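You operate a simulated robot arm through the tools that you are given. There is no shell and no other tool.

The job below is to be done with a simulated two-armed robot. You get a single attempt, and the scene is never put back.

Task
Work the slab chocolate to its card's heat, then dip a test strip.
Fine: use the orange paddle and put it back; the strip with the white tab goes back in its holder and sets glossy. Set down upright: orange paddle.

It is judged by the outcome, as a careful person would: the job done as asked, and still so three seconds after it is handed in. It fails if anything else is knocked over, pushed out of place, dropped, spilled or broken.

Robot
Two 7-joint arms with two-finger grippers on one trunk that stands fixed in place. Base frame: the origin is at the foot of the trunk, x ahead of it, y to its left, z up. Readings come in m, rad, newtons and seconds.
The left shoulder is at [0.06, 0.123, 1.02], the right one opposite. With the tool pointing down near the work surface each hand reaches from about 0.34 to 0.8 m from the base axis, measured 20 degrees to its own side. Payload 1.47 kg a hand.
The TCP of each hand is the grasp point between the finger pads, 0.016 m short of the fingertips. In the tool frame z runs along the fingers and y along their closing line. The gripper opens to 0.087 m; its body begins 0.055 m behind the TCP.
Orientation is that of the tool frame in the base frame, as a unit quaternion [x, y, z, w]. With the fingers straight down and closing along the base's y, the tool's x points along the base's -x, its y along +y and its z along -z.

Tools
- The arms move only by the tool send_rows. It takes "left_targets", "right_targets" or both (then of equal length, played together; a hand with none holds still); each is a list of rows, each a list of 7 numbers: the opening in per cent of the stroke, from 0 (shut) to 100 (fully open), then the shift along the base's x, y, z in units of 30 mm (1.0 is 30 mm), then the turn, a rotation vector about the base's x, y, z in units of 5 degrees (1.0 is 5 degrees). In form: [[gripper, x, y, z, rx, ry, rz], ...]. A call has 1 to 20 rows; each row shifts and turns the commanded pose from where the row before left it. A call with a number of a shift or a turn outside -1 to 1 is refused whole. Each row takes 0.2 s and may step no farther than 0.05 m and 0.15 rad from the row before; otherwise, or with a gripper value out of range, the whole call is refused. Where a pose cannot be reached the arm comes as near as it can. A force on the tool above 40 N (or 10 N above the force at the start of the call, whichever is more), or a blocked arm, ends the call early, and 0.2 s more pass. The fingers move at their own pace (about 0.153 m/s each) and stop on an object; they squeeze with about 28 N. The grip force told is the motor's: it shows also when the fingers shut on nothing. Time passes only in rows, and 0.2 s behind the last, so rows that do not move let the fingers close. The reply holds the time, the measured pose of the TCP, the force on the tool along the base axes, the opening and the grip force, in the units named above and with some noise, with the torque about the TCP (base axes, N m) and any sound that the robot's microphone picked up.
- Cameras (640 x 400 px; columns grow to the right, rows downward): "scene" is now at [0.06, 0.0715, 1.6029]; the picture's right is [0.80, -0.60, 0.00], its down [-0.35, -0.47, -0.81] and it looks along [0.49, 0.65, -0.58] (base axes); focal length 277 px, centre (320, 200). "left" rides on the left gripper at [0.073, -0.012, -0.09] in its tool frame; the picture's right is [0.16, 0.99, 0.00], its down [-0.72, 0.12, -0.68] and it looks along [-0.67, 0.11, 0.73] (tool axes); focal length 247 px, centre (320, 200). "right" rides on the right gripper at [0.073, 0.012, -0.09] in its tool frame; the picture's right is [-0.16, 0.99, 0.00], its down [-0.72, -0.12, -0.68] and it looks along [-0.67, -0.11, 0.73] (tool axes); focal length 247 px, centre (320, 200). There is no depth. A picture from a camera that has moved, and an enlarged one, comes with that camera's place and axes in the base frame and with its lens. The place of the scene camera against the robot may be out by one fixed shift of up to 0.012 m in any direction.
- grab_frame(camera): a new picture of that camera. The clock stands still meanwhile.
- raise_lower(by): moves the trunk up (or, below 0, down) by that many m; the arms and the scene camera ride with it, the base frame stays. It gives what a move gives, with no picture.
- pan_tilt(pan, tilt): turns the head with the scene camera to pan (to the left, within 2.094 rad either way) and tilt (down, from -0.506 to 1.204), counted from straight ahead of the robot. It gives what a move gives.
- inspect(camera, box): a new picture of the part [left, top, right, bottom] of that camera's present view, enlarged. The clock stands still meanwhile.
- job_done(): hands the job in; it is judged then, once.

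Places have to be worked out from the pictures, the camera data and where the tool is seen. Open the grippers and draw the arms clear of the work before you hand the job in, unless the task says otherwise.

The tools are called as name(argument=value, ...) on one line, values as JSON. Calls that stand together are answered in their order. send_rows: Moves the arms, as the interface text tells. Its arguments: {"type":"object","properties":{"left_targets":{"type":"array","items":{"type":"array","items":{"type":"number"}}},"right_targets":{"type":"array","items":{"type":"array","items":{"type":"number"}}}},"required":[]} The other tools are called the same way: raise_lower (by) moves the trunk up or down; pan_tilt (pan, tilt) turns the head that bears the scene camera; grab_frame (camera) takes a picture; inspect (camera, box) takes an enlarged picture of a part of a camera's view; job_done () hands the job in.

At the start:

```text
time_s: 0.0
left_position: [0.3442, 0.5128, 1.2997]
left_orientation: [0.0, 1.0, 0.001, 0.0]
left_ft_force: [-0.4, 0.1, 0.2]
left_wrist_torque: [-0.02, -0.02, -0.01]
left_gripper_width: 0.0868
left_grip_force: 0.0
right_position: [0.4552, 0.0918, 1.2767]
right_orientation: [0.0, 1.0, 0.0, 0.0]
right_ft_force: [-0.5, 0.8, -0.4]
right_wrist_torque: [-0.01, -0.01, -0.04]
right_gripper_width: 0.0868
right_grip_force: 0.2
trunk travel left (down, up): [-0.175, 0.055]
head pan, tilt (commanded): [0.929, 0.625]
```

scene: 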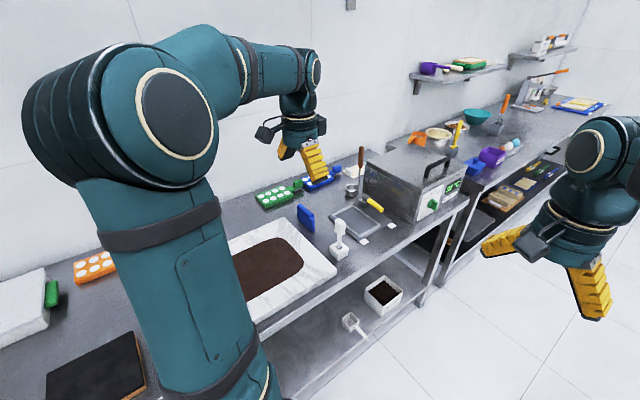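
right: 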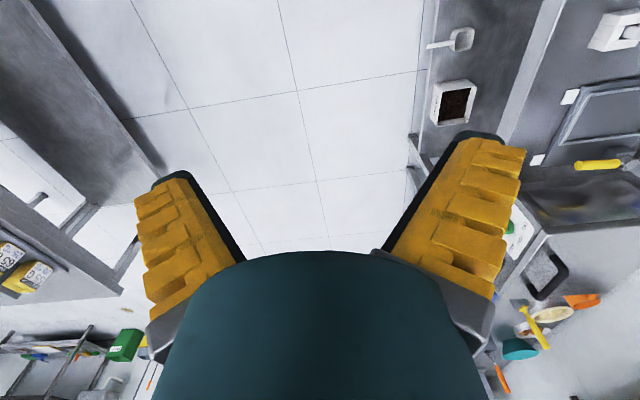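
left: 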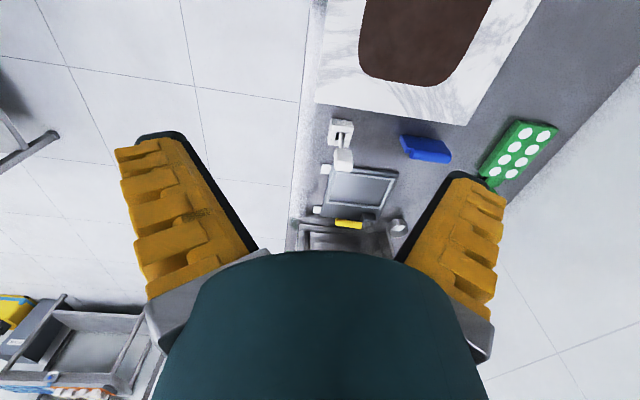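

I start by looking closely at the scene: the bench with the slab, a tempering machine, and tools. I take enlarged views of the interesting parts.

inspect(camera="scene", box=[220, 120, 480, 300])

inspect(camera="scene", box=[360, 40, 620, 220])

inspect(camera="left", box=[280, 0, 600, 250])

```text
2.22 times, centred on (350, 210) of scene
camera zoom: at [0.06, 0.0715, 1.6029], right [0.8, -0.6, 0.0], down [-0.35, -0.47, -0.81], along [0.49, 0.65, -0.58], focal length 616 px, centre (253, 178)
```

zoom: 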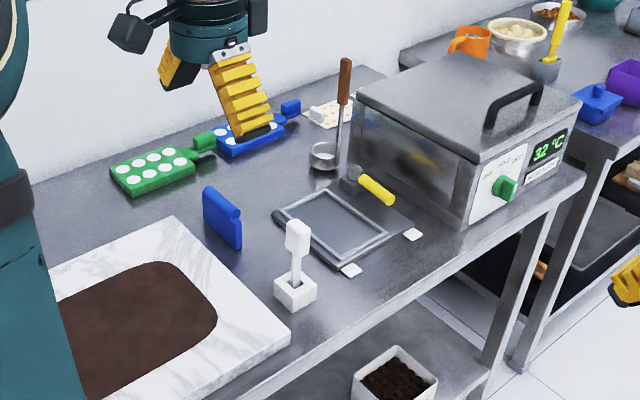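

```text
2.22 times, centred on (490, 130) of scene
camera zoom: at [0.06, 0.0715, 1.6029], right [0.8, -0.6, 0.0], down [-0.35, -0.47, -0.81], along [0.49, 0.65, -0.58], focal length 616 px, centre (-58, 356)
```

zoom: 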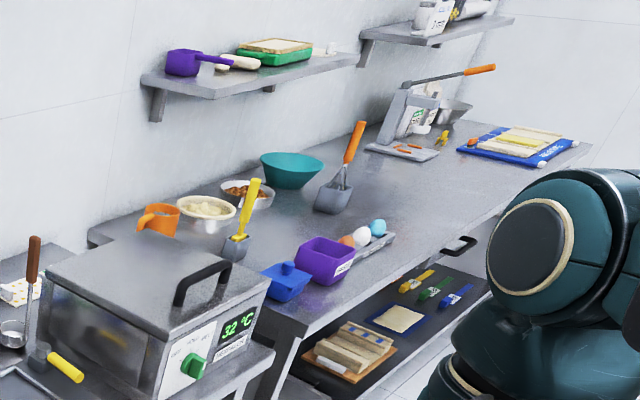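

```text
1.60 times, centred on (440, 125) of left
camera zoom: at [0.2701, 0.5013, 1.3905], right [-0.16, 0.99, 0.0], down [0.72, 0.12, 0.68], along [0.67, 0.11, -0.73], focal length 395 px, centre (128, 320)
```

zoom: 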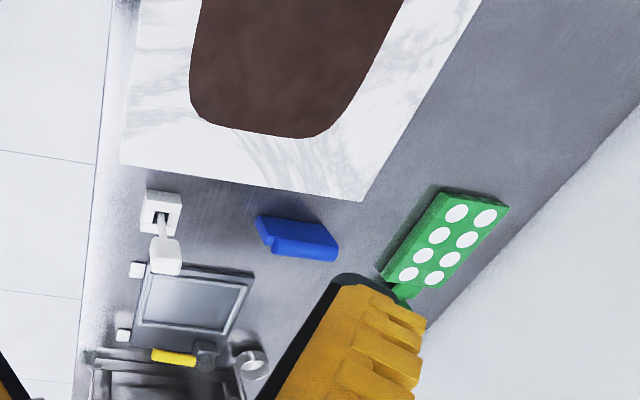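

The orange paddle is not obvious yet; I turn the head farther left to see the rest of the slab bench.

pan_tilt(pan=1.6, tilt=0.8)

grab_frame(camera="scene")

```text
time_s: 1.1
left_position: [0.344, 0.5125, 1.3013]
left_orientation: [0.0, 1.0, 0.0, 0.001]
left_ft_force: [0.3, 0.7, -0.3]
left_wrist_torque: [0.03, -0.01, 0.02]
left_gripper_width: 0.087
left_grip_force: 0.0
right_position: [0.4562, 0.0903, 1.2761]
right_orientation: [0.0, 1.0, 0.0, 0.0]
right_ft_force: [0.2, 0.2, -0.5]
right_wrist_torque: [0.02, -0.01, 0.02]
right_gripper_width: 0.0873
right_grip_force: 0.0
trunk travel left (down, up): [-0.175, 0.055]
head pan, tilt (commanded): [1.6, 0.799]
```

```text
taken
camera scene: at [0.0052, 0.0819, 1.5882], right [1.0, 0.03, 0.0], down [0.02, -0.72, -0.7], along [-0.02, 0.7, -0.72], focal length 277 px, centre (320, 200)
```

scene: 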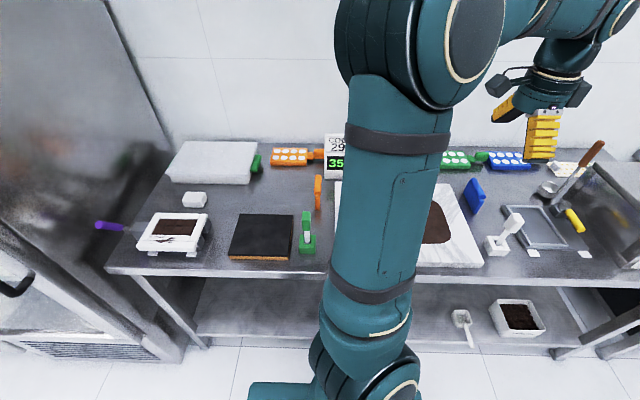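

I see a display and card behind the arm, an orange standing tool, and coloured strips. I zoom in.

inspect(camera="scene", box=[140, 120, 360, 270])

inspect(camera="scene", box=[290, 125, 370, 190])

inspect(camera="scene", box=[420, 130, 640, 280])

```text
2.67 times, centred on (250, 195) of scene
camera zoom: at [0.0052, 0.0819, 1.5882], right [1.0, 0.03, 0.0], down [0.02, -0.72, -0.7], along [-0.02, 0.7, -0.72], focal length 739 px, centre (507, 213)
```

zoom: 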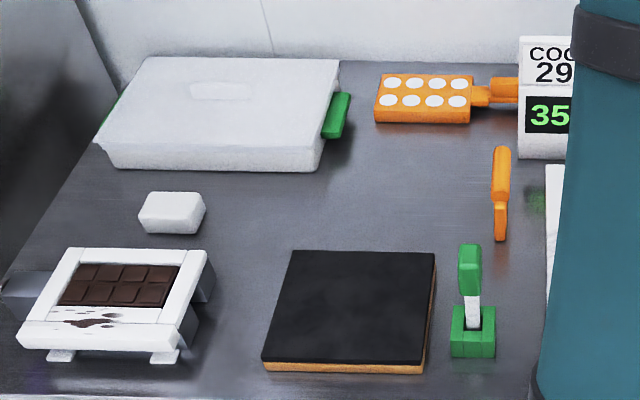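

```text
6.15 times, centred on (330, 158) of scene
camera zoom: at [0.0052, 0.0819, 1.5882], right [1.0, 0.03, 0.0], down [0.02, -0.72, -0.7], along [-0.02, 0.7, -0.72], focal length 1706 px, centre (258, 462)
```

zoom: 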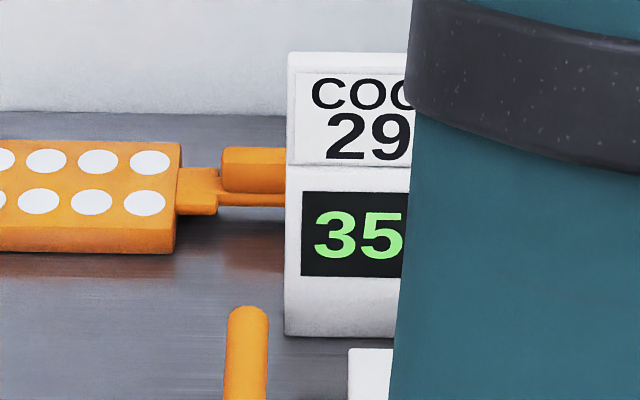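

```text
2.67 times, centred on (530, 205) of scene
camera zoom: at [0.0052, 0.0819, 1.5882], right [1.0, 0.03, 0.0], down [0.02, -0.72, -0.7], along [-0.02, 0.7, -0.72], focal length 739 px, centre (-240, 187)
```

zoom: 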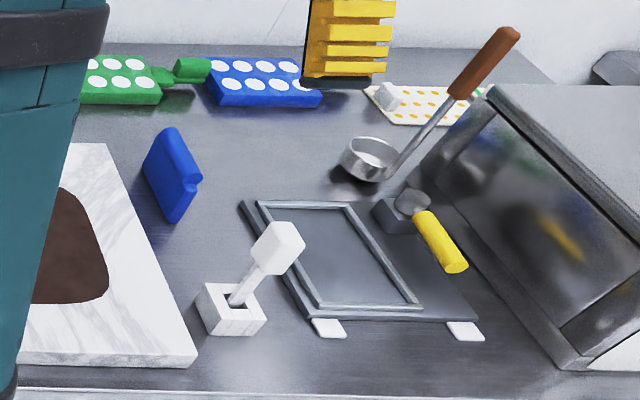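

The card appears to say "COOL … 29.?" and the display 35.?; the left arm hides the rest. I look closer at the paddles from both cameras before moving.

inspect(camera="scene", box=[290, 160, 340, 220])

inspect(camera="scene", box=[450, 165, 530, 265])

inspect(camera="left", box=[320, 100, 460, 190])

```text
6.67 times, centred on (315, 190) of scene
camera zoom: at [0.0052, 0.0819, 1.5882], right [1.0, 0.03, 0.0], down [0.02, -0.72, -0.7], along [-0.02, 0.7, -0.72], focal length 1848 px, centre (353, 267)
```

zoom: 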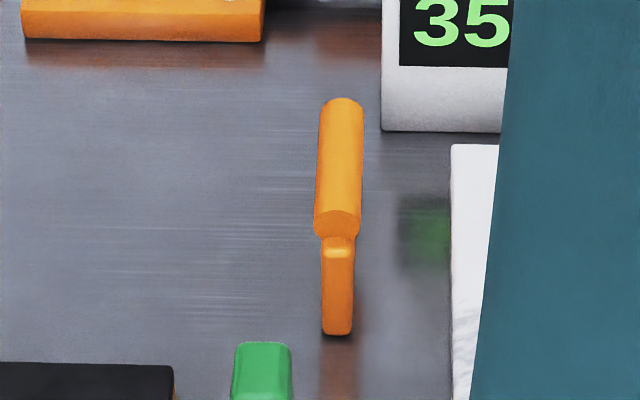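

```text
4.00 times, centred on (490, 215) of scene
camera zoom: at [0.0052, 0.0819, 1.5882], right [1.0, 0.03, 0.0], down [0.02, -0.72, -0.7], along [-0.02, 0.7, -0.72], focal length 1109 px, centre (-360, 140)
```

zoom: 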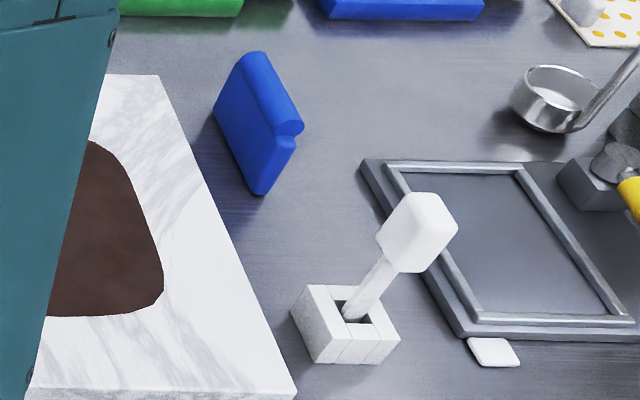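

```text
4.44 times, centred on (390, 145) of left
camera zoom: at [0.2701, 0.5012, 1.3905], right [-0.16, 0.99, 0.0], down [0.72, 0.12, 0.68], along [0.67, 0.11, -0.73], focal length 1098 px, centre (9, 444)
```

zoom: 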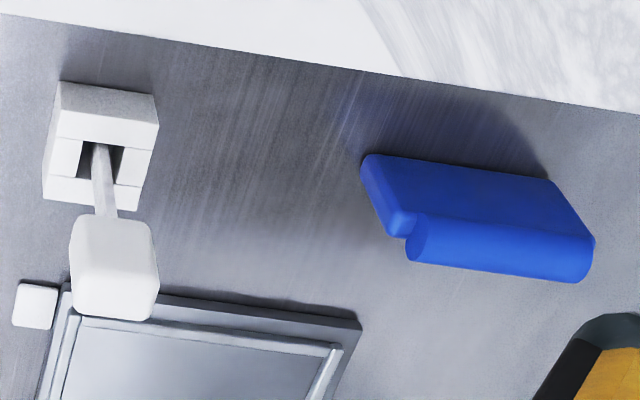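

The paddles are blades with a roll handle along the top: the orange one stands with its length along y at about (-0.02, 0.72). I yaw the left hand by +90° (camera facing +y, fingers closing along x) and bring it over the slab to read the card with the wrist camera.

send_rows(left_targets=[[100, -0.267, -0.02, -0.09, 0, 0, 1], [100, -0.267, -0.02, -0.09, 0, 0, 1], [100, -0.267, -0.02, -0.09, 0, 0, 1], [100, -0.267, -0.02, -0.09, 0, 0, 1], [100, -0.267, -0.02, -0.09, 0, 0, 1], [100, -0.267, -0.02, -0.09, 0, 0, 1], [100, -0.267, -0.02, -0.09, 0, 0, 1], [100, -0.267, -0.02, -0.09, 0, 0, 1], [100, -0.267, -0.02, -0.09, 0, 0, 1], [100, -0.267, -0.02, -0.09, 0, 0, 1], [100, -0.267, -0.02, -0.09, 0, 0, 1], [100, -0.267, -0.02, -0.09, 0, 0, 1], [100, -0.267, -0.02, -0.09, 0, 0, 1], [100, -0.267, -0.02, -0.09, 0, 0, 1], [100, -0.267, -0.02, -0.09, 0, 0, 1], [100, -0.267, -0.02, -0.09, 0, 0, 1], [100, -0.267, -0.02, -0.09, 0, 0, 1], [100, -0.267, -0.02, -0.09, 0, 0, 1]])

grab_frame(camera="left")

grab_frame(camera="scene")

```text
time_s: 4.8
left_position: [0.1999, 0.5017, 1.252]
left_orientation: [0.707, -0.707, 0.0, 0.001]
left_ft_force: [0.1, 0.2, -0.2]
left_wrist_torque: [0.03, -0.02, -0.04]
left_gripper_width: 0.0872
left_grip_force: 0.1
right_position: [0.456, 0.0917, 1.2763]
right_orientation: [0.0, 1.0, 0.0, 0.001]
right_ft_force: [0.0, 0.1, 1.1]
right_wrist_torque: [-0.04, -0.02, -0.01]
right_gripper_width: 0.0869
right_grip_force: 0.1
trunk travel left (down, up): [-0.175, 0.055]
head pan, tilt (commanded): [1.6, 0.799]
```

```text
taken
camera left: at [0.2101, 0.4287, 1.3416], right [-0.99, -0.16, 0.0], down [-0.12, 0.72, 0.68], along [-0.11, 0.67, -0.73], focal length 247 px, centre (320, 200)
```

left: 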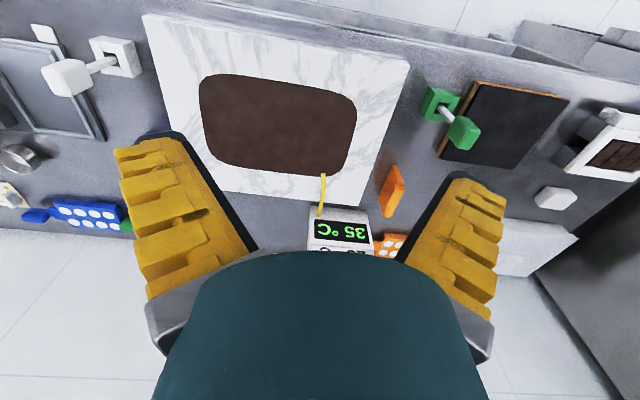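

```text
taken
camera scene: at [0.0049, 0.0818, 1.5881], right [1.0, 0.03, 0.0], down [0.02, -0.72, -0.7], along [-0.02, 0.7, -0.72], focal length 277 px, centre (320, 200)
```

scene: 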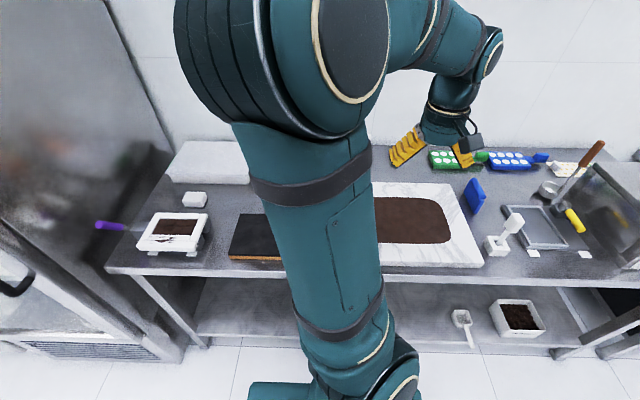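

The wrist picture (which is upside down) shows the display "35 °C" and a yellow probe onto the slab. I enlarge that area and the paddle.

inspect(camera="left", box=[290, 160, 430, 260])

inspect(camera="left", box=[30, 20, 170, 120])

```text
4.00 times, centred on (360, 210) of left
camera zoom: at [0.2101, 0.4287, 1.3416], right [-0.99, -0.16, 0.0], down [-0.12, 0.72, 0.68], along [-0.11, 0.67, -0.73], focal length 988 px, centre (160, 160)
```

zoom: 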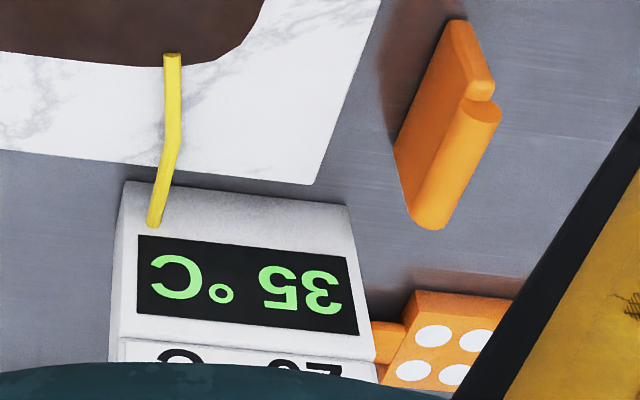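

```text
4.00 times, centred on (100, 70) of left
camera zoom: at [0.2101, 0.4287, 1.3416], right [-0.99, -0.16, 0.0], down [-0.12, 0.72, 0.68], along [-0.11, 0.67, -0.73], focal length 988 px, centre (1200, 720)
```

zoom: 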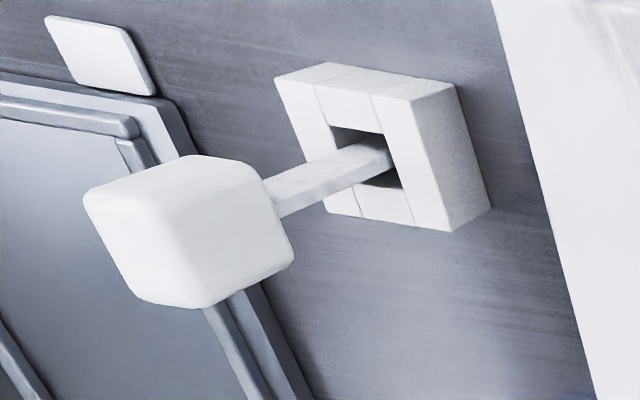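

The display reads 35 °C. I raise the hand while moving toward the paddle's x so the card comes into the wrist camera's clear zone.

send_rows(left_targets=[[100, -0.7, 0, 0.7, 0, 0, 0], [100, -0.7, 0, 0.7, 0, 0, 0], [100, -0.7, 0, 0.7, 0, 0, 0], [100, -0.7, 0, 0.7, 0, 0, 0], [100, -0.7, 0, 0.7, 0, 0, 0], [100, 0, 0, 0, 0, 0, 0]])

grab_frame(camera="left")

grab_frame(camera="scene")

```text
time_s: 6.2
left_position: [0.0937, 0.5008, 1.3589]
left_orientation: [0.708, -0.706, 0.0, 0.0]
left_ft_force: [0.3, -0.2, -0.2]
left_wrist_torque: [-0.02, 0.02, 0.0]
left_gripper_width: 0.0869
left_grip_force: 0.0
right_position: [0.4564, 0.0917, 1.2773]
right_orientation: [0.0, 1.0, 0.0, 0.0]
right_ft_force: [-0.8, 0.0, 1.4]
right_wrist_torque: [0.02, 0.0, -0.01]
right_gripper_width: 0.087
right_grip_force: 0.2
trunk travel left (down, up): [-0.175, 0.055]
head pan, tilt (commanded): [1.6, 0.799]
```

```text
taken
camera left: at [0.1049, 0.4285, 1.4476], right [-0.99, -0.16, 0.0], down [-0.12, 0.72, 0.68], along [-0.11, 0.67, -0.73], focal length 247 px, centre (320, 200)
```

left: 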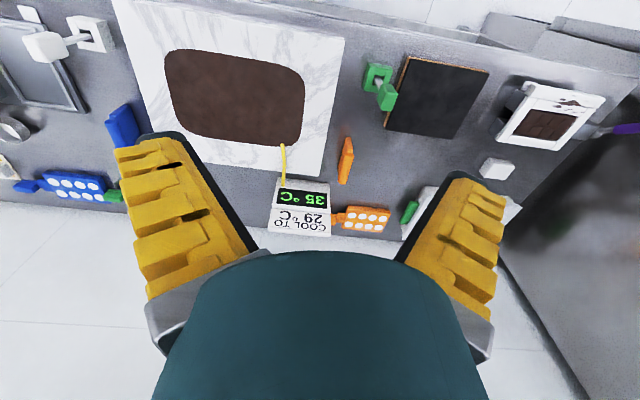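

```text
taken
camera scene: at [0.0055, 0.0821, 1.5881], right [1.0, 0.03, 0.0], down [0.02, -0.72, -0.7], along [-0.02, 0.7, -0.72], focal length 277 px, centre (320, 200)
```

scene: 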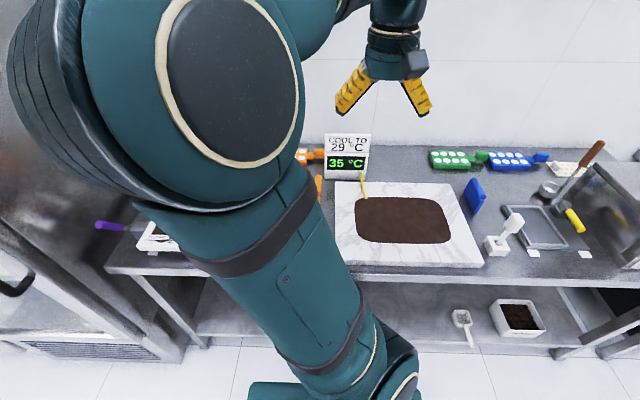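

The card reads "COOL TO 29 °C", display 35 °C. I enlarge the parts of this view to triangulate the paddle, slab and strip holder.

inspect(camera="left", box=[260, 120, 400, 220])

inspect(camera="scene", box=[310, 125, 490, 275])

```text
4.00 times, centred on (330, 170) of left
camera zoom: at [0.1049, 0.4285, 1.4476], right [-0.99, -0.16, 0.0], down [-0.12, 0.72, 0.68], along [-0.11, 0.67, -0.73], focal length 988 px, centre (280, 320)
```

zoom: 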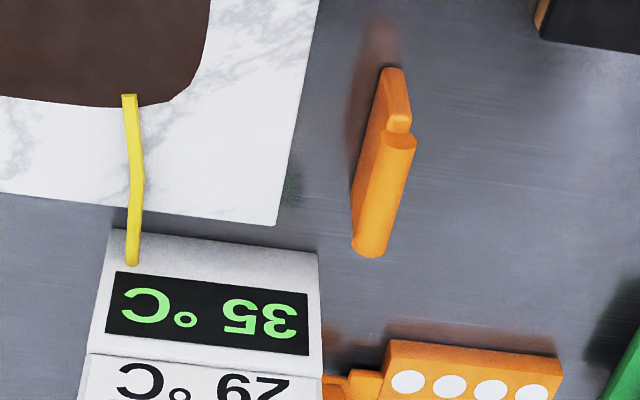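

```text
2.67 times, centred on (400, 200) of scene
camera zoom: at [0.0055, 0.0821, 1.5881], right [1.0, 0.03, 0.0], down [0.02, -0.72, -0.7], along [-0.02, 0.7, -0.72], focal length 739 px, centre (107, 200)
```

zoom: 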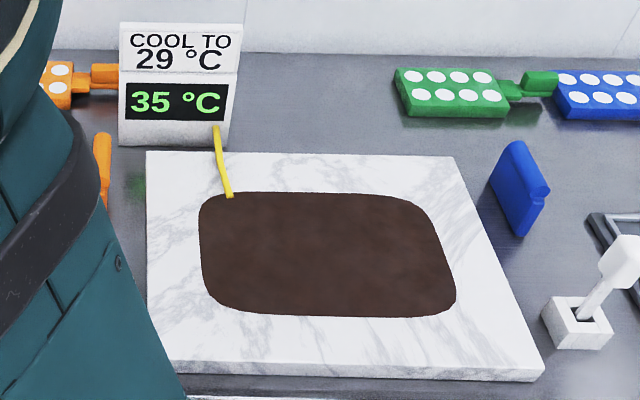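

Triangulating both wrist views, the orange handle runs along y from about 0.745 to 0.836 at x≈-0.023, z≈0.925, standing on the bench at z≈0.847; the slab top is at z≈0.88. I move the open left hand above it and look again.

send_rows(left_targets=[[100, -0.354, 0.876, -0.85, 0, 0, 0], [100, -0.354, 0.876, -0.85, 0, 0, 0], [100, -0.354, 0.876, -0.85, 0, 0, 0], [100, -0.354, 0.876, -0.85, 0, 0, 0], [100, -0.354, 0.876, -0.85, 0, 0, 0], [100, -0.354, 0.876, -0.85, 0, 0, 0], [100, -0.354, 0.876, -0.85, 0, 0, 0], [100, -0.354, 0.876, -0.85, 0, 0, 0], [100, -0.354, 0.876, -0.85, 0, 0, 0], [100, -0.354, 0.876, -0.85, 0, 0, 0], [100, -0.354, 0.876, -0.85, 0, 0, 0], [100, 0, 0, 0, 0, 0, 0]])

grab_frame(camera="left")

grab_frame(camera="scene")

```text
time_s: 8.8
left_position: [-0.0235, 0.7887, 1.0787]
left_orientation: [-0.707, 0.708, -0.001, 0.0]
left_ft_force: [0.1, -0.3, -0.4]
left_wrist_torque: [0.03, 0.0, 0.01]
left_gripper_width: 0.087
left_grip_force: 0.1
right_position: [0.456, 0.0899, 1.2774]
right_orientation: [0.001, 1.0, -0.001, 0.0]
right_ft_force: [0.5, -0.1, -0.1]
right_wrist_torque: [0.03, 0.0, -0.02]
right_gripper_width: 0.0871
right_grip_force: 0.1
trunk travel left (down, up): [-0.175, 0.055]
head pan, tilt (commanded): [1.6, 0.799]
```

```text
taken
camera left: at [-0.0135, 0.7151, 1.1678], right [-0.99, -0.16, 0.0], down [-0.12, 0.72, 0.68], along [-0.11, 0.67, -0.73], focal length 247 px, centre (320, 200)
```

left: 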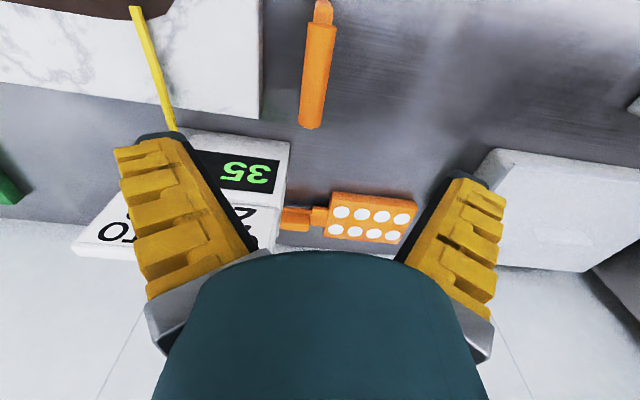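

```text
taken
camera scene: at [0.0053, 0.0808, 1.5883], right [1.0, 0.03, 0.0], down [0.02, -0.72, -0.7], along [-0.02, 0.7, -0.72], focal length 277 px, centre (320, 200)
```

scene: 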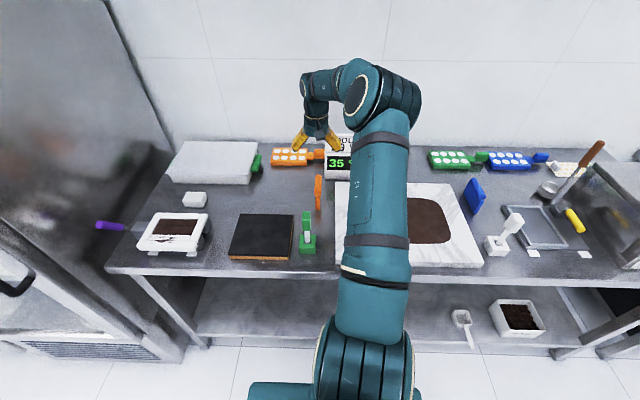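

The wrist view confirms the handle nearly beneath the hand. I enlarge it to check its x position and yaw before descending.

inspect(camera="left", box=[240, 0, 400, 140])

inspect(camera="scene", box=[280, 130, 360, 230])

```text
2.86 times, centred on (320, 70) of left
camera zoom: at [-0.0135, 0.7151, 1.1678], right [-0.99, -0.16, 0.0], down [-0.12, 0.72, 0.68], along [-0.11, 0.67, -0.73], focal length 706 px, centre (320, 571)
```

zoom: 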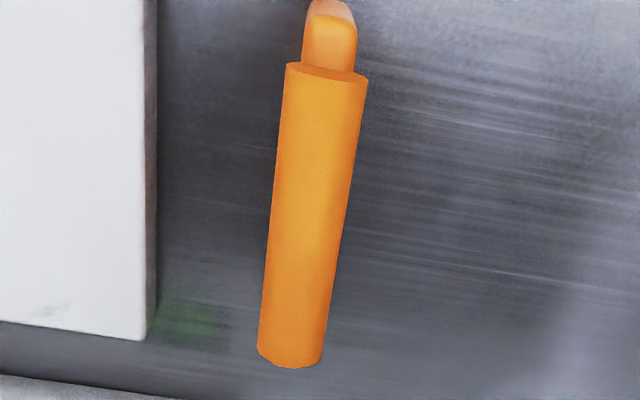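

```text
4.00 times, centred on (320, 180) of scene
camera zoom: at [0.0053, 0.0808, 1.5883], right [1.0, 0.03, 0.0], down [0.02, -0.72, -0.7], along [-0.02, 0.7, -0.72], focal length 1109 px, centre (320, 280)
```

zoom: 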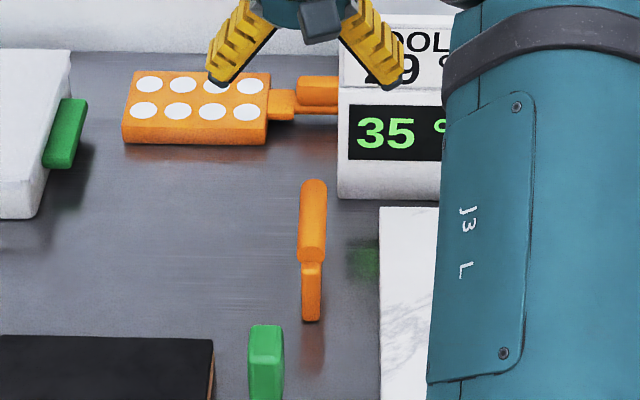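

The handle axis is at x≈-0.021, centre y≈0.792, axis height ≈0.918, diameter ≈24 mm. I descend straight onto it with the gripper open.

send_rows(left_targets=[[100, 0.07, 0.1, -0.9, 0, 0, 0], [100, 0, 0, -0.9, 0, 0, 0], [100, 0, 0, -0.9, 0, 0, 0], [100, 0, 0, -0.9, 0, 0, 0], [100, 0, 0, -0.9, 0, 0, 0], [100, 0, 0, -0.8, 0, 0, 0], [100, 0, 0, 0, 0, 0, 0]])

grab_frame(camera="left")

inspect(camera="scene", box=[270, 110, 370, 220])

```text
time_s: 10.4
left_position: [-0.0191, 0.7944, 0.9182]
left_orientation: [0.708, -0.706, -0.001, 0.0]
left_ft_force: [0.2, 0.1, 0.3]
left_wrist_torque: [-0.02, 0.0, -0.01]
left_gripper_width: 0.0868
left_grip_force: 0.0
right_position: [0.4546, 0.0909, 1.2773]
right_orientation: [0.001, 1.0, 0.0, 0.0]
right_ft_force: [0.5, -0.2, -0.5]
right_wrist_torque: [0.01, 0.0, -0.02]
right_gripper_width: 0.0872
right_grip_force: 0.0
trunk travel left (down, up): [-0.175, 0.055]
head pan, tilt (commanded): [1.6, 0.799]
```

```text
taken
camera left: at [-0.0078, 0.7216, 1.0083], right [-0.99, -0.16, 0.0], down [-0.12, 0.72, 0.68], along [-0.11, 0.67, -0.73], focal length 247 px, centre (320, 200)
```

left: 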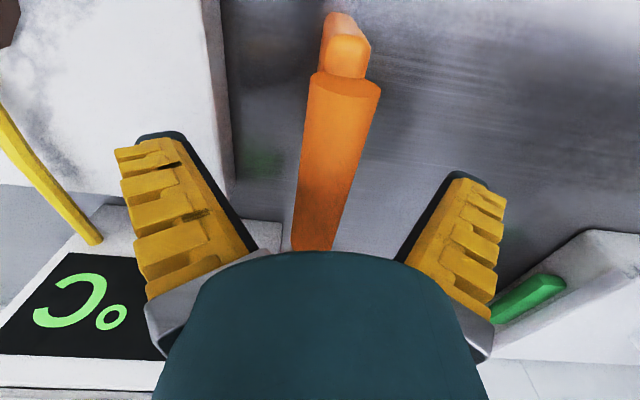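

```text
3.64 times, centred on (320, 165) of scene
camera zoom: at [0.0051, 0.0815, 1.5882], right [1.0, 0.03, 0.0], down [0.02, -0.72, -0.7], along [-0.02, 0.7, -0.72], focal length 1008 px, centre (320, 327)
```

zoom: 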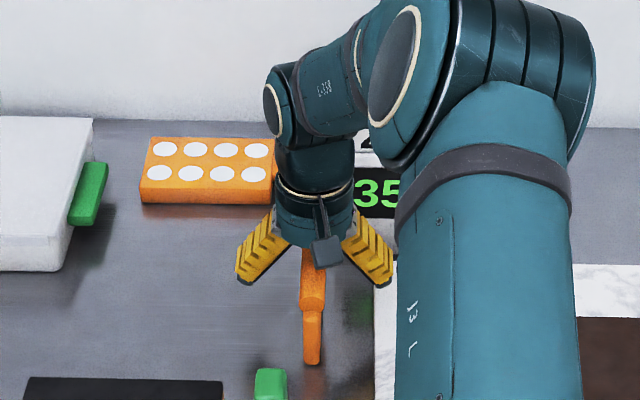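

The handle sits between the fingers, about 2 mm to the -x side; I correct that and close the grip.

send_rows(left_targets=[[100, -0.08, 0, 0, 0, 0, 0], [60, 0, 0, 0, 0, 0, 0], [30, 0, 0, 0, 0, 0, 0], [10, 0, 0, 0, 0, 0, 0], [0, 0, 0, 0, 0, 0, 0], [0, 0, 0, 0, 0, 0, 0]])

grab_frame(camera="left")

```text
time_s: 11.8
left_position: [-0.021, 0.7957, 0.9178]
left_orientation: [0.707, -0.707, 0.001, 0.001]
left_ft_force: [0.7, 0.4, 0.0]
left_wrist_torque: [-0.06, 0.02, 0.01]
left_gripper_width: 0.0201
left_grip_force: 28.2
right_position: [0.4549, 0.0906, 1.277]
right_orientation: [0.0, 1.0, -0.001, 0.0]
right_ft_force: [1.2, -0.1, -0.3]
right_wrist_torque: [0.0, -0.02, -0.04]
right_gripper_width: 0.087
right_grip_force: 0.0
trunk travel left (down, up): [-0.175, 0.055]
head pan, tilt (commanded): [1.6, 0.799]
```

```text
taken
camera left: at [-0.0102, 0.7219, 1.0083], right [-0.99, -0.16, 0.0], down [-0.12, 0.72, 0.68], along [-0.11, 0.67, -0.73], focal length 247 px, centre (320, 200)
```

left: 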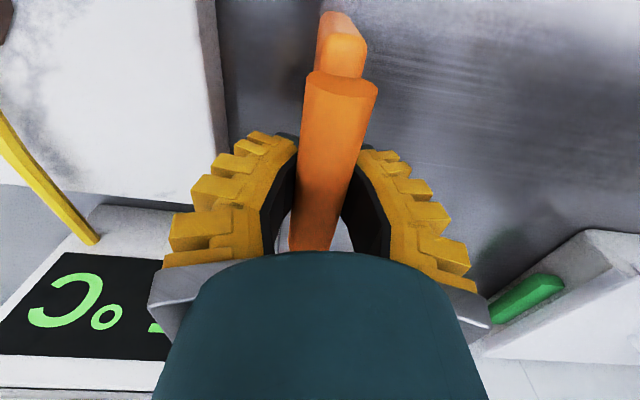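

Gripped at 20 mm width. I lift the paddle straight up 12 cm, bring it toward the robot first (clear of the probe and display), then check it.

send_rows(left_targets=[[0, 0, 0, 0.5, 0, 0, 0], [0, 0, 0, 1, 0, 0, 0], [0, 0, 0, 1, 0, 0, 0], [0, 0, 0, 1, 0, 0, 0], [0, 0, 0, 0.5, 0, 0, 0], [0, 0, -0.8, 0, 0, 0, 0], [0, 0, -0.8, 0, 0, 0, 0], [0, 0, -0.8, 0, 0, 0, 0], [0, 0, -0.8, 0, 0, 0, 0], [0, 0, -0.8, 0, 0, 0, 0], [0, 0, 0, 0, 0, 0, 0]])

grab_frame(camera="left")

grab_frame(camera="scene")

```text
time_s: 14.2
left_position: [-0.0198, 0.6722, 1.0388]
left_orientation: [-0.706, 0.708, 0.0, 0.0]
left_ft_force: [-0.1, -0.2, -1.0]
left_wrist_torque: [0.0, 0.0, -0.01]
left_gripper_width: 0.0201
left_grip_force: 27.6
right_position: [0.4551, 0.0922, 1.277]
right_orientation: [0.0, 1.0, 0.0, 0.0]
right_ft_force: [0.0, -0.2, 0.1]
right_wrist_torque: [-0.02, -0.02, -0.03]
right_gripper_width: 0.0872
right_grip_force: 0.1
trunk travel left (down, up): [-0.175, 0.055]
head pan, tilt (commanded): [1.6, 0.799]
```

```text
taken
camera left: at [-0.0102, 0.6008, 1.1285], right [-0.99, -0.16, 0.0], down [-0.11, 0.72, 0.68], along [-0.11, 0.67, -0.73], focal length 247 px, centre (320, 200)
```

left: 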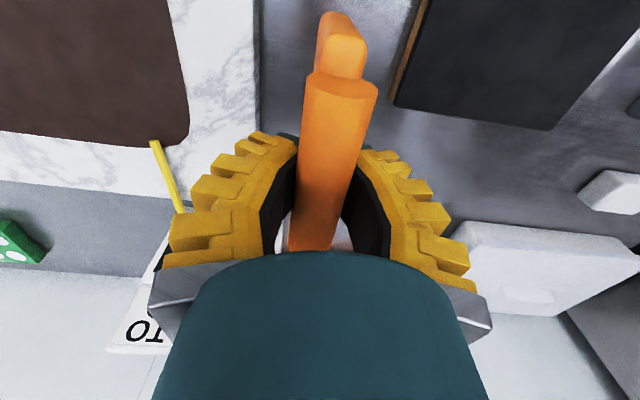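

```text
taken
camera scene: at [0.0053, 0.0826, 1.5881], right [1.0, 0.03, 0.0], down [0.02, -0.72, -0.7], along [-0.02, 0.7, -0.72], focal length 277 px, centre (320, 200)
```

scene: 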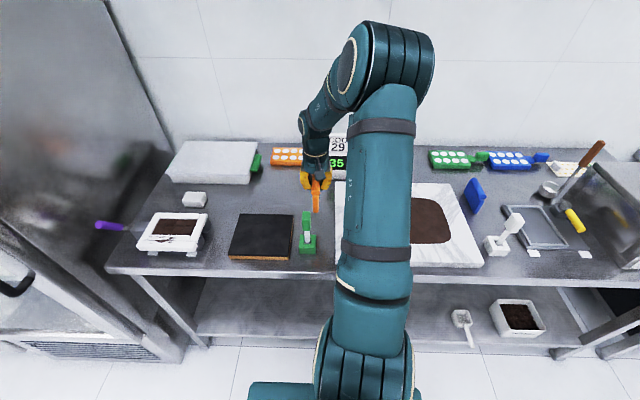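

The paddle is held firmly and upright. I now move over the chocolate centre (x≈0.25, y≈0.675) and lower to just above the slab.

send_rows(left_targets=[[0, 0.5, 0, 0, 0, 0, 0], [0, 1, 0, 0, 0, 0, 0], [0, 1, 0, 0, 0, 0, 0], [0, 1, 0, 0, 0, 0, 0], [0, 1, 0, 0, 0, 0, 0], [0, 1, 0, 0, 0, 0, 0], [0, 1, 0, 0, 0, 0, 0], [0, 1, 0, 0, 0, 0, 0], [0, 1, 0, 0, 0, 0, 0], [0, 0.5, 0, 0, 0, 0, 0], [0, 0, 0, -0.7, 0, 0, 0], [0, 0, 0, -0.7, 0, 0, 0], [0, 0, 0, -0.6, 0, 0, 0], [0, 0, 0, 0, 0, 0, 0]])

grab_frame(camera="left")

grab_frame(camera="scene")

```text
time_s: 17.2
left_position: [0.2472, 0.6724, 0.9784]
left_orientation: [-0.706, 0.708, -0.001, 0.001]
left_ft_force: [0.7, -0.3, -0.9]
left_wrist_torque: [0.02, -0.02, 0.03]
left_gripper_width: 0.0195
left_grip_force: 28.0
right_position: [0.4554, 0.0915, 1.2771]
right_orientation: [0.002, 1.0, 0.0, 0.0]
right_ft_force: [-0.2, 0.6, 0.3]
right_wrist_torque: [0.04, 0.0, 0.0]
right_gripper_width: 0.0869
right_grip_force: 0.1
trunk travel left (down, up): [-0.175, 0.055]
head pan, tilt (commanded): [1.6, 0.799]
```

```text
taken
camera left: at [0.2579, 0.6013, 1.0673], right [-0.99, -0.16, 0.0], down [-0.12, 0.72, 0.68], along [-0.11, 0.67, -0.73], focal length 247 px, centre (320, 200)
```

left: 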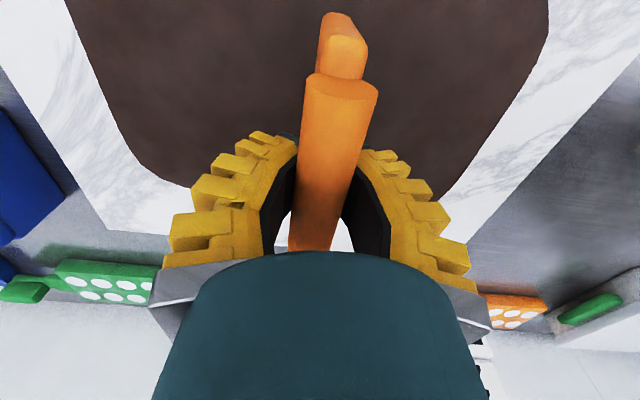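

```text
taken
camera scene: at [0.005, 0.0816, 1.5882], right [1.0, 0.03, 0.0], down [0.02, -0.72, -0.7], along [-0.02, 0.7, -0.72], focal length 277 px, centre (320, 200)
```

scene: 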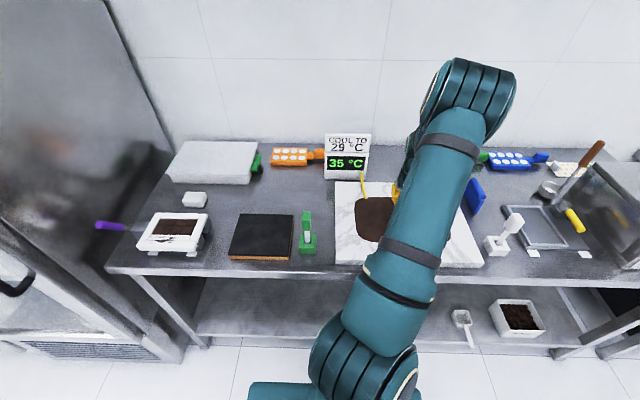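

The display (35 °C) stays visible in the scene view, and the blade hangs over the chocolate. I lower in small steps to feel for the surface.

send_rows(left_targets=[[0, 0, 0, -0.3, 0, 0, 0], [0, 0, 0, -0.3, 0, 0, 0], [0, 0, 0, -0.1, 0, 0, 0], [0, 0, 0, 0, 0, 0, 0]])

grab_frame(camera="left")

inspect(camera="scene", box=[310, 125, 490, 275])

```text
time_s: 18.2
left_position: [0.2478, 0.6742, 0.9574]
left_orientation: [-0.706, 0.708, -0.001, 0.0]
left_ft_force: [0.9, -0.3, -0.8]
left_wrist_torque: [-0.02, -0.02, -0.03]
left_gripper_width: 0.0196
left_grip_force: 28.2
right_position: [0.4558, 0.0904, 1.2762]
right_orientation: [0.0, 1.0, -0.001, -0.001]
right_ft_force: [-0.4, 0.4, -0.4]
right_wrist_torque: [0.0, 0.02, -0.01]
right_gripper_width: 0.0868
right_grip_force: 0.1
trunk travel left (down, up): [-0.175, 0.055]
head pan, tilt (commanded): [1.6, 0.799]
```

```text
taken
camera left: at [0.2578, 0.6009, 1.0466], right [-0.99, -0.16, 0.0], down [-0.12, 0.72, 0.68], along [-0.11, 0.67, -0.73], focal length 247 px, centre (320, 200)
```

left: 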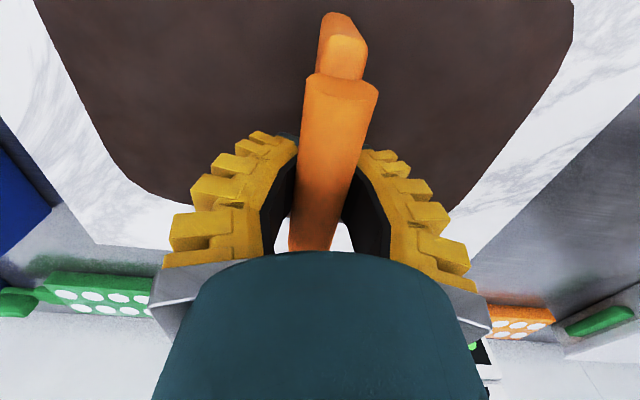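

```text
2.67 times, centred on (400, 200) of scene
camera zoom: at [0.0051, 0.082, 1.5881], right [1.0, 0.03, 0.0], down [0.02, -0.72, -0.7], along [-0.02, 0.7, -0.72], focal length 739 px, centre (107, 200)
```

zoom: 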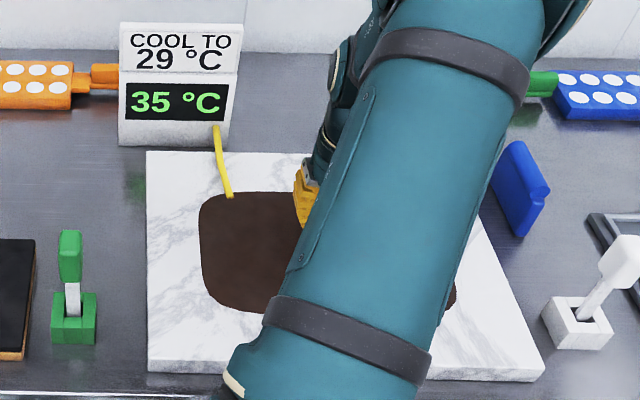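

No contact force yet at TCP z≈0.957. I go down a few millimetres more.

send_rows(left_targets=[[0, 0, 0, -0.07, 0, 0, 0], [0, 0, 0, -0.07, 0, 0, 0], [0, 0, 0, 0, 0, 0, 0]])

```text
time_s: 19.1
left_position: [0.2477, 0.6738, 0.9522]
left_orientation: [-0.707, 0.707, 0.0, 0.001]
left_ft_force: [0.1, 0.2, -1.0]
left_wrist_torque: [-0.03, 0.02, 0.02]
left_gripper_width: 0.0189
left_grip_force: 28.2
right_position: [0.4563, 0.091, 1.2764]
right_orientation: [0.001, 1.0, -0.001, 0.0]
right_ft_force: [0.4, -0.4, 0.9]
right_wrist_torque: [0.04, 0.0, -0.01]
right_gripper_width: 0.0872
right_grip_force: 0.0
trunk travel left (down, up): [-0.175, 0.055]
head pan, tilt (commanded): [1.6, 0.799]
```

Still free; two more small steps down.

send_rows(left_targets=[[0, 0, 0, -0.05, 0, 0, 0], [0, 0, 0, -0.05, 0, 0, 0], [0, 0, 0, 0, 0, 0, 0]])

inspect(camera="left", box=[250, 0, 410, 100])

```text
time_s: 19.9
left_position: [0.2469, 0.6758, 0.949]
left_orientation: [0.707, -0.707, 0.001, 0.0]
left_ft_force: [0.0, -0.3, -1.0]
left_wrist_torque: [0.02, -0.01, -0.01]
left_gripper_width: 0.0193
left_grip_force: 28.2
right_position: [0.4562, 0.0914, 1.277]
right_orientation: [0.0, 1.0, -0.001, 0.0]
right_ft_force: [-0.5, 0.3, 0.4]
right_wrist_torque: [-0.04, -0.01, 0.0]
right_gripper_width: 0.087
right_grip_force: 0.0
trunk travel left (down, up): [-0.175, 0.055]
head pan, tilt (commanded): [1.6, 0.799]
```

```text
4.00 times, centred on (330, 50) of left
camera zoom: at [0.2583, 0.6011, 1.0388], right [-0.99, -0.16, 0.0], down [-0.12, 0.72, 0.68], along [-0.11, 0.67, -0.73], focal length 988 px, centre (280, 800)
```

zoom: 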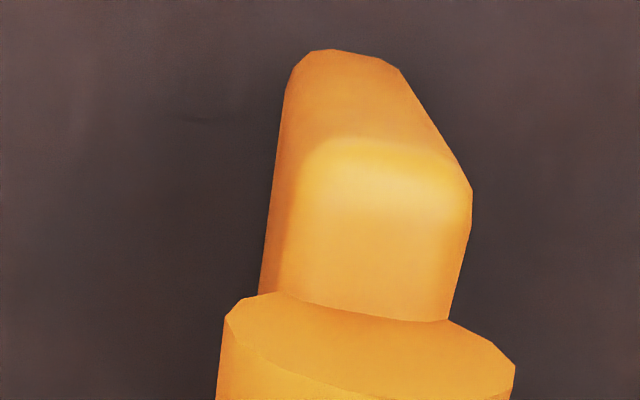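

No contact yet; continue down in 1.5 mm steps.

send_rows(left_targets=[[0, 0, 0, -0.05, 0, 0, 0], [0, 0, 0, -0.05, 0, 0, 0], [0, 0, 0, -0.05, 0, 0, 0], [0, 0, 0, 0, 0, 0, 0]])

inspect(camera="scene", box=[310, 125, 490, 275])

```text
time_s: 20.9
left_position: [0.2482, 0.6739, 0.9455]
left_orientation: [0.707, -0.707, 0.0, 0.0]
left_ft_force: [0.4, -0.5, 0.7]
left_wrist_torque: [-0.12, 0.0, -0.05]
left_gripper_width: 0.0193
left_grip_force: 28.0
right_position: [0.4554, 0.0913, 1.277]
right_orientation: [0.0, 1.0, 0.0, 0.0]
right_ft_force: [0.4, 0.4, -0.5]
right_wrist_torque: [-0.04, 0.02, 0.02]
right_gripper_width: 0.0869
right_grip_force: 0.1
trunk travel left (down, up): [-0.175, 0.055]
head pan, tilt (commanded): [1.6, 0.799]
```

```text
2.67 times, centred on (400, 200) of scene
camera zoom: at [0.0051, 0.0818, 1.5882], right [1.0, 0.03, 0.0], down [0.02, -0.72, -0.7], along [-0.02, 0.7, -0.72], focal length 739 px, centre (107, 200)
```

zoom: 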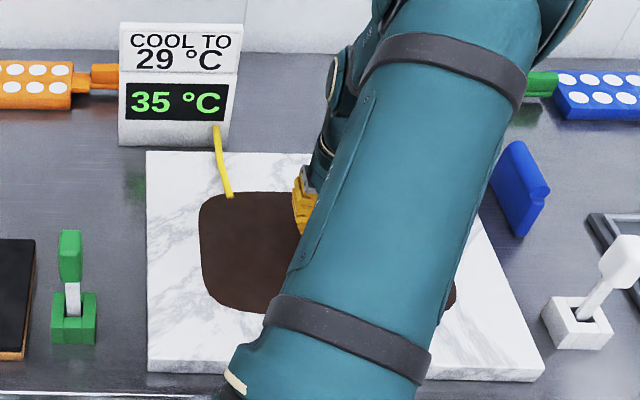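

Light contact (about 1.7 N) at TCP z≈0.9455, so the blade is on the slab. I make one gentle test stroke along +x, across the blade, and watch the display.

send_rows(left_targets=[[0, 0.4, 0, 0, 0, 0, 0], [0, 0.7, 0, 0, 0, 0, 0], [0, 0.7, 0, 0, 0, 0, 0], [0, 0.7, 0, 0, 0, 0, 0], [0, 0.5, 0, 0, 0, 0, 0]])

grab_frame(camera="left")

inspect(camera="scene", box=[310, 125, 490, 275])

```text
time_s: 22.1
left_position: [0.3375, 0.6746, 0.9456]
left_orientation: [0.707, -0.707, 0.0, 0.0]
left_ft_force: [-1.8, 0.3, 3.2]
left_wrist_torque: [-0.06, 0.04, -0.02]
left_gripper_width: 0.019
left_grip_force: 28.0
right_position: [0.4548, 0.0904, 1.2777]
right_orientation: [0.0, 1.0, 0.0, 0.0]
right_ft_force: [-0.4, 0.3, 0.1]
right_wrist_torque: [-0.01, -0.02, -0.02]
right_gripper_width: 0.0868
right_grip_force: 0.1
trunk travel left (down, up): [-0.175, 0.055]
head pan, tilt (commanded): [1.6, 0.799]
```

```text
taken
camera left: at [0.3486, 0.6019, 1.0349], right [-0.99, -0.16, 0.0], down [-0.12, 0.72, 0.68], along [-0.11, 0.67, -0.73], focal length 247 px, centre (320, 200)
```

left: 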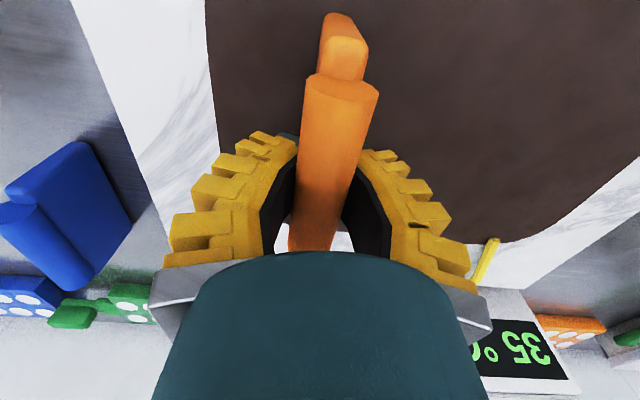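

```text
2.67 times, centred on (400, 200) of scene
camera zoom: at [0.0051, 0.0815, 1.5882], right [1.0, 0.03, 0.0], down [0.02, -0.72, -0.7], along [-0.02, 0.7, -0.72], focal length 739 px, centre (107, 200)
```

zoom: 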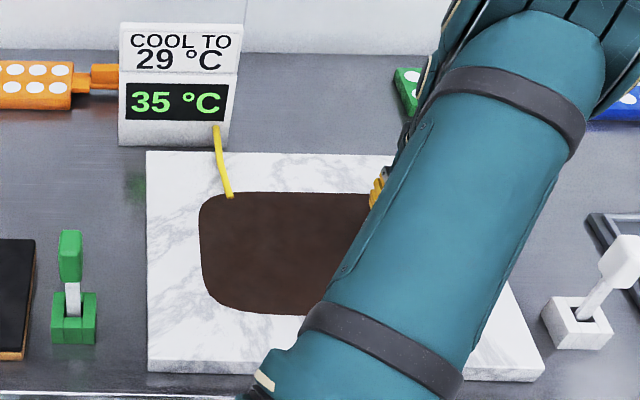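

Contact stays gentle (about 4 N down, 2 N drag), display still 35 °C. I make a longer back stroke toward -x and a return, then check.

send_rows(left_targets=[[0, -0.5, 0, 0, 0, 0, 0], [0, -0.8, 0, 0, 0, 0, 0], [0, -0.8, 0, 0, 0, 0, 0], [0, -0.8, 0, 0, 0, 0, 0], [0, -0.8, 0, 0, 0, 0, 0], [0, -0.8, 0, 0, 0, 0, 0], [0, -0.8, 0, 0, 0, 0, 0], [0, -0.5, 0, 0, 0, 0, 0]])

inspect(camera="scene", box=[310, 125, 490, 275])

```text
time_s: 23.9
left_position: [0.1646, 0.6756, 0.9452]
left_orientation: [-0.707, 0.707, -0.001, 0.001]
left_ft_force: [3.1, 0.1, 11.7]
left_wrist_torque: [-0.13, -0.11, 0.09]
left_gripper_width: 0.0194
left_grip_force: 27.8
right_position: [0.4551, 0.0905, 1.2763]
right_orientation: [0.001, 1.0, 0.0, 0.0]
right_ft_force: [-0.1, 0.2, -0.7]
right_wrist_torque: [-0.01, -0.02, 0.03]
right_gripper_width: 0.0868
right_grip_force: 0.0
trunk travel left (down, up): [-0.175, 0.055]
head pan, tilt (commanded): [1.6, 0.799]
```

```text
2.67 times, centred on (400, 200) of scene
camera zoom: at [0.0052, 0.0809, 1.5883], right [1.0, 0.03, 0.0], down [0.02, -0.72, -0.7], along [-0.02, 0.7, -0.72], focal length 739 px, centre (107, 200)
```

zoom: 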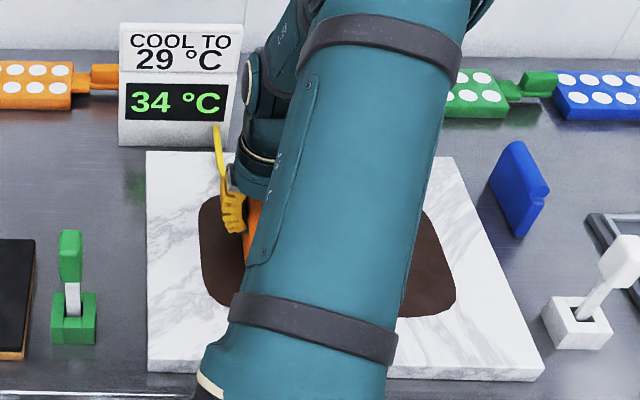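

The stroke brought the display to 34 °C, so working the chocolate cools it. The pressure rose to about 12 N here, so I ease up 1 mm, shift 1 cm off the probe, and stroke back +x.

send_rows(left_targets=[[0, 0.3, -0.3, 0.04, 0, 0, 0], [0, 0.8, 0, 0, 0, 0, 0], [0, 0.8, 0, 0, 0, 0, 0], [0, 0.8, 0, 0, 0, 0, 0], [0, 0.8, 0, 0, 0, 0, 0], [0, 0.8, 0, 0, 0, 0, 0], [0, 0.8, 0, 0, 0, 0, 0], [0, 0.5, 0, 0, 0, 0, 0]])

inspect(camera="scene", box=[310, 125, 490, 275])

```text
time_s: 25.6
left_position: [0.3308, 0.6637, 0.9465]
left_orientation: [-0.707, 0.707, 0.0, 0.0]
left_ft_force: [0.0, -0.4, -0.9]
left_wrist_torque: [0.03, 0.0, -0.02]
left_gripper_width: 0.0176
left_grip_force: 27.7
right_position: [0.4561, 0.0905, 1.2771]
right_orientation: [0.001, 1.0, 0.0, 0.0]
right_ft_force: [0.2, -0.1, -0.7]
right_wrist_torque: [0.0, 0.0, 0.01]
right_gripper_width: 0.0867
right_grip_force: 0.1
trunk travel left (down, up): [-0.175, 0.055]
head pan, tilt (commanded): [1.6, 0.799]
```

```text
2.67 times, centred on (400, 200) of scene
camera zoom: at [0.0054, 0.0819, 1.5881], right [1.0, 0.03, 0.0], down [0.02, -0.72, -0.7], along [-0.02, 0.7, -0.72], focal length 739 px, centre (107, 200)
```

zoom: 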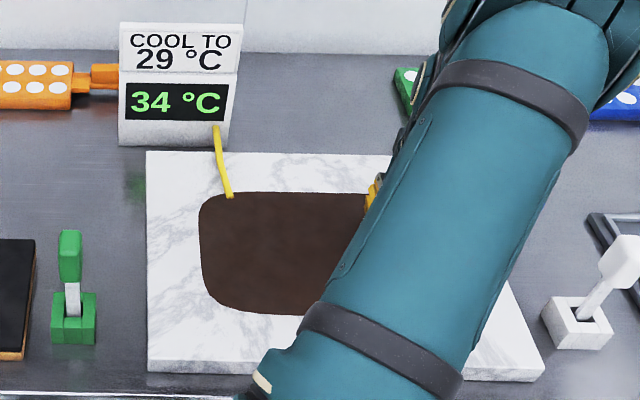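

No pressure in this stroke and the grip width fell to 17.6 mm; I check how the paddle sits in the fingers.

grab_frame(camera="left")

inspect(camera="left", box=[220, 0, 420, 260])

```text
taken
camera left: at [0.3405, 0.5914, 1.0356], right [-0.99, -0.16, 0.0], down [-0.12, 0.72, 0.68], along [-0.11, 0.67, -0.73], focal length 247 px, centre (320, 200)
```

left: 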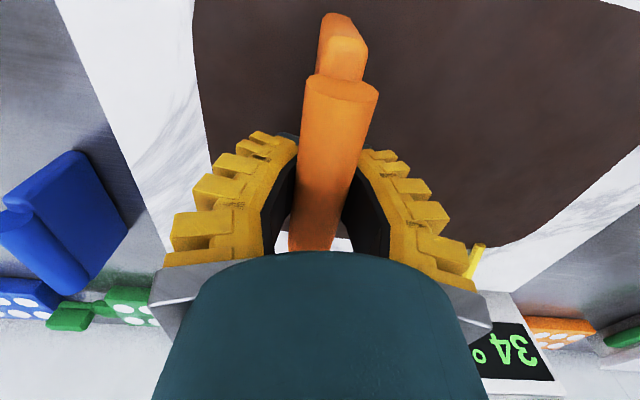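

```text
1.54 times, centred on (320, 130) of left
camera zoom: at [0.3405, 0.5914, 1.0356], right [-0.99, -0.16, 0.0], down [-0.12, 0.72, 0.68], along [-0.11, 0.67, -0.73], focal length 380 px, centre (320, 308)
```

zoom: 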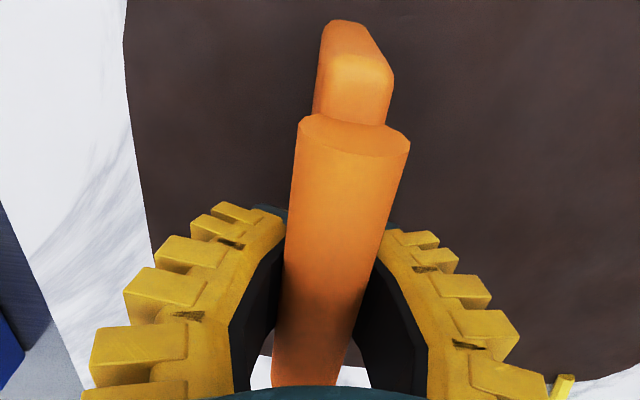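

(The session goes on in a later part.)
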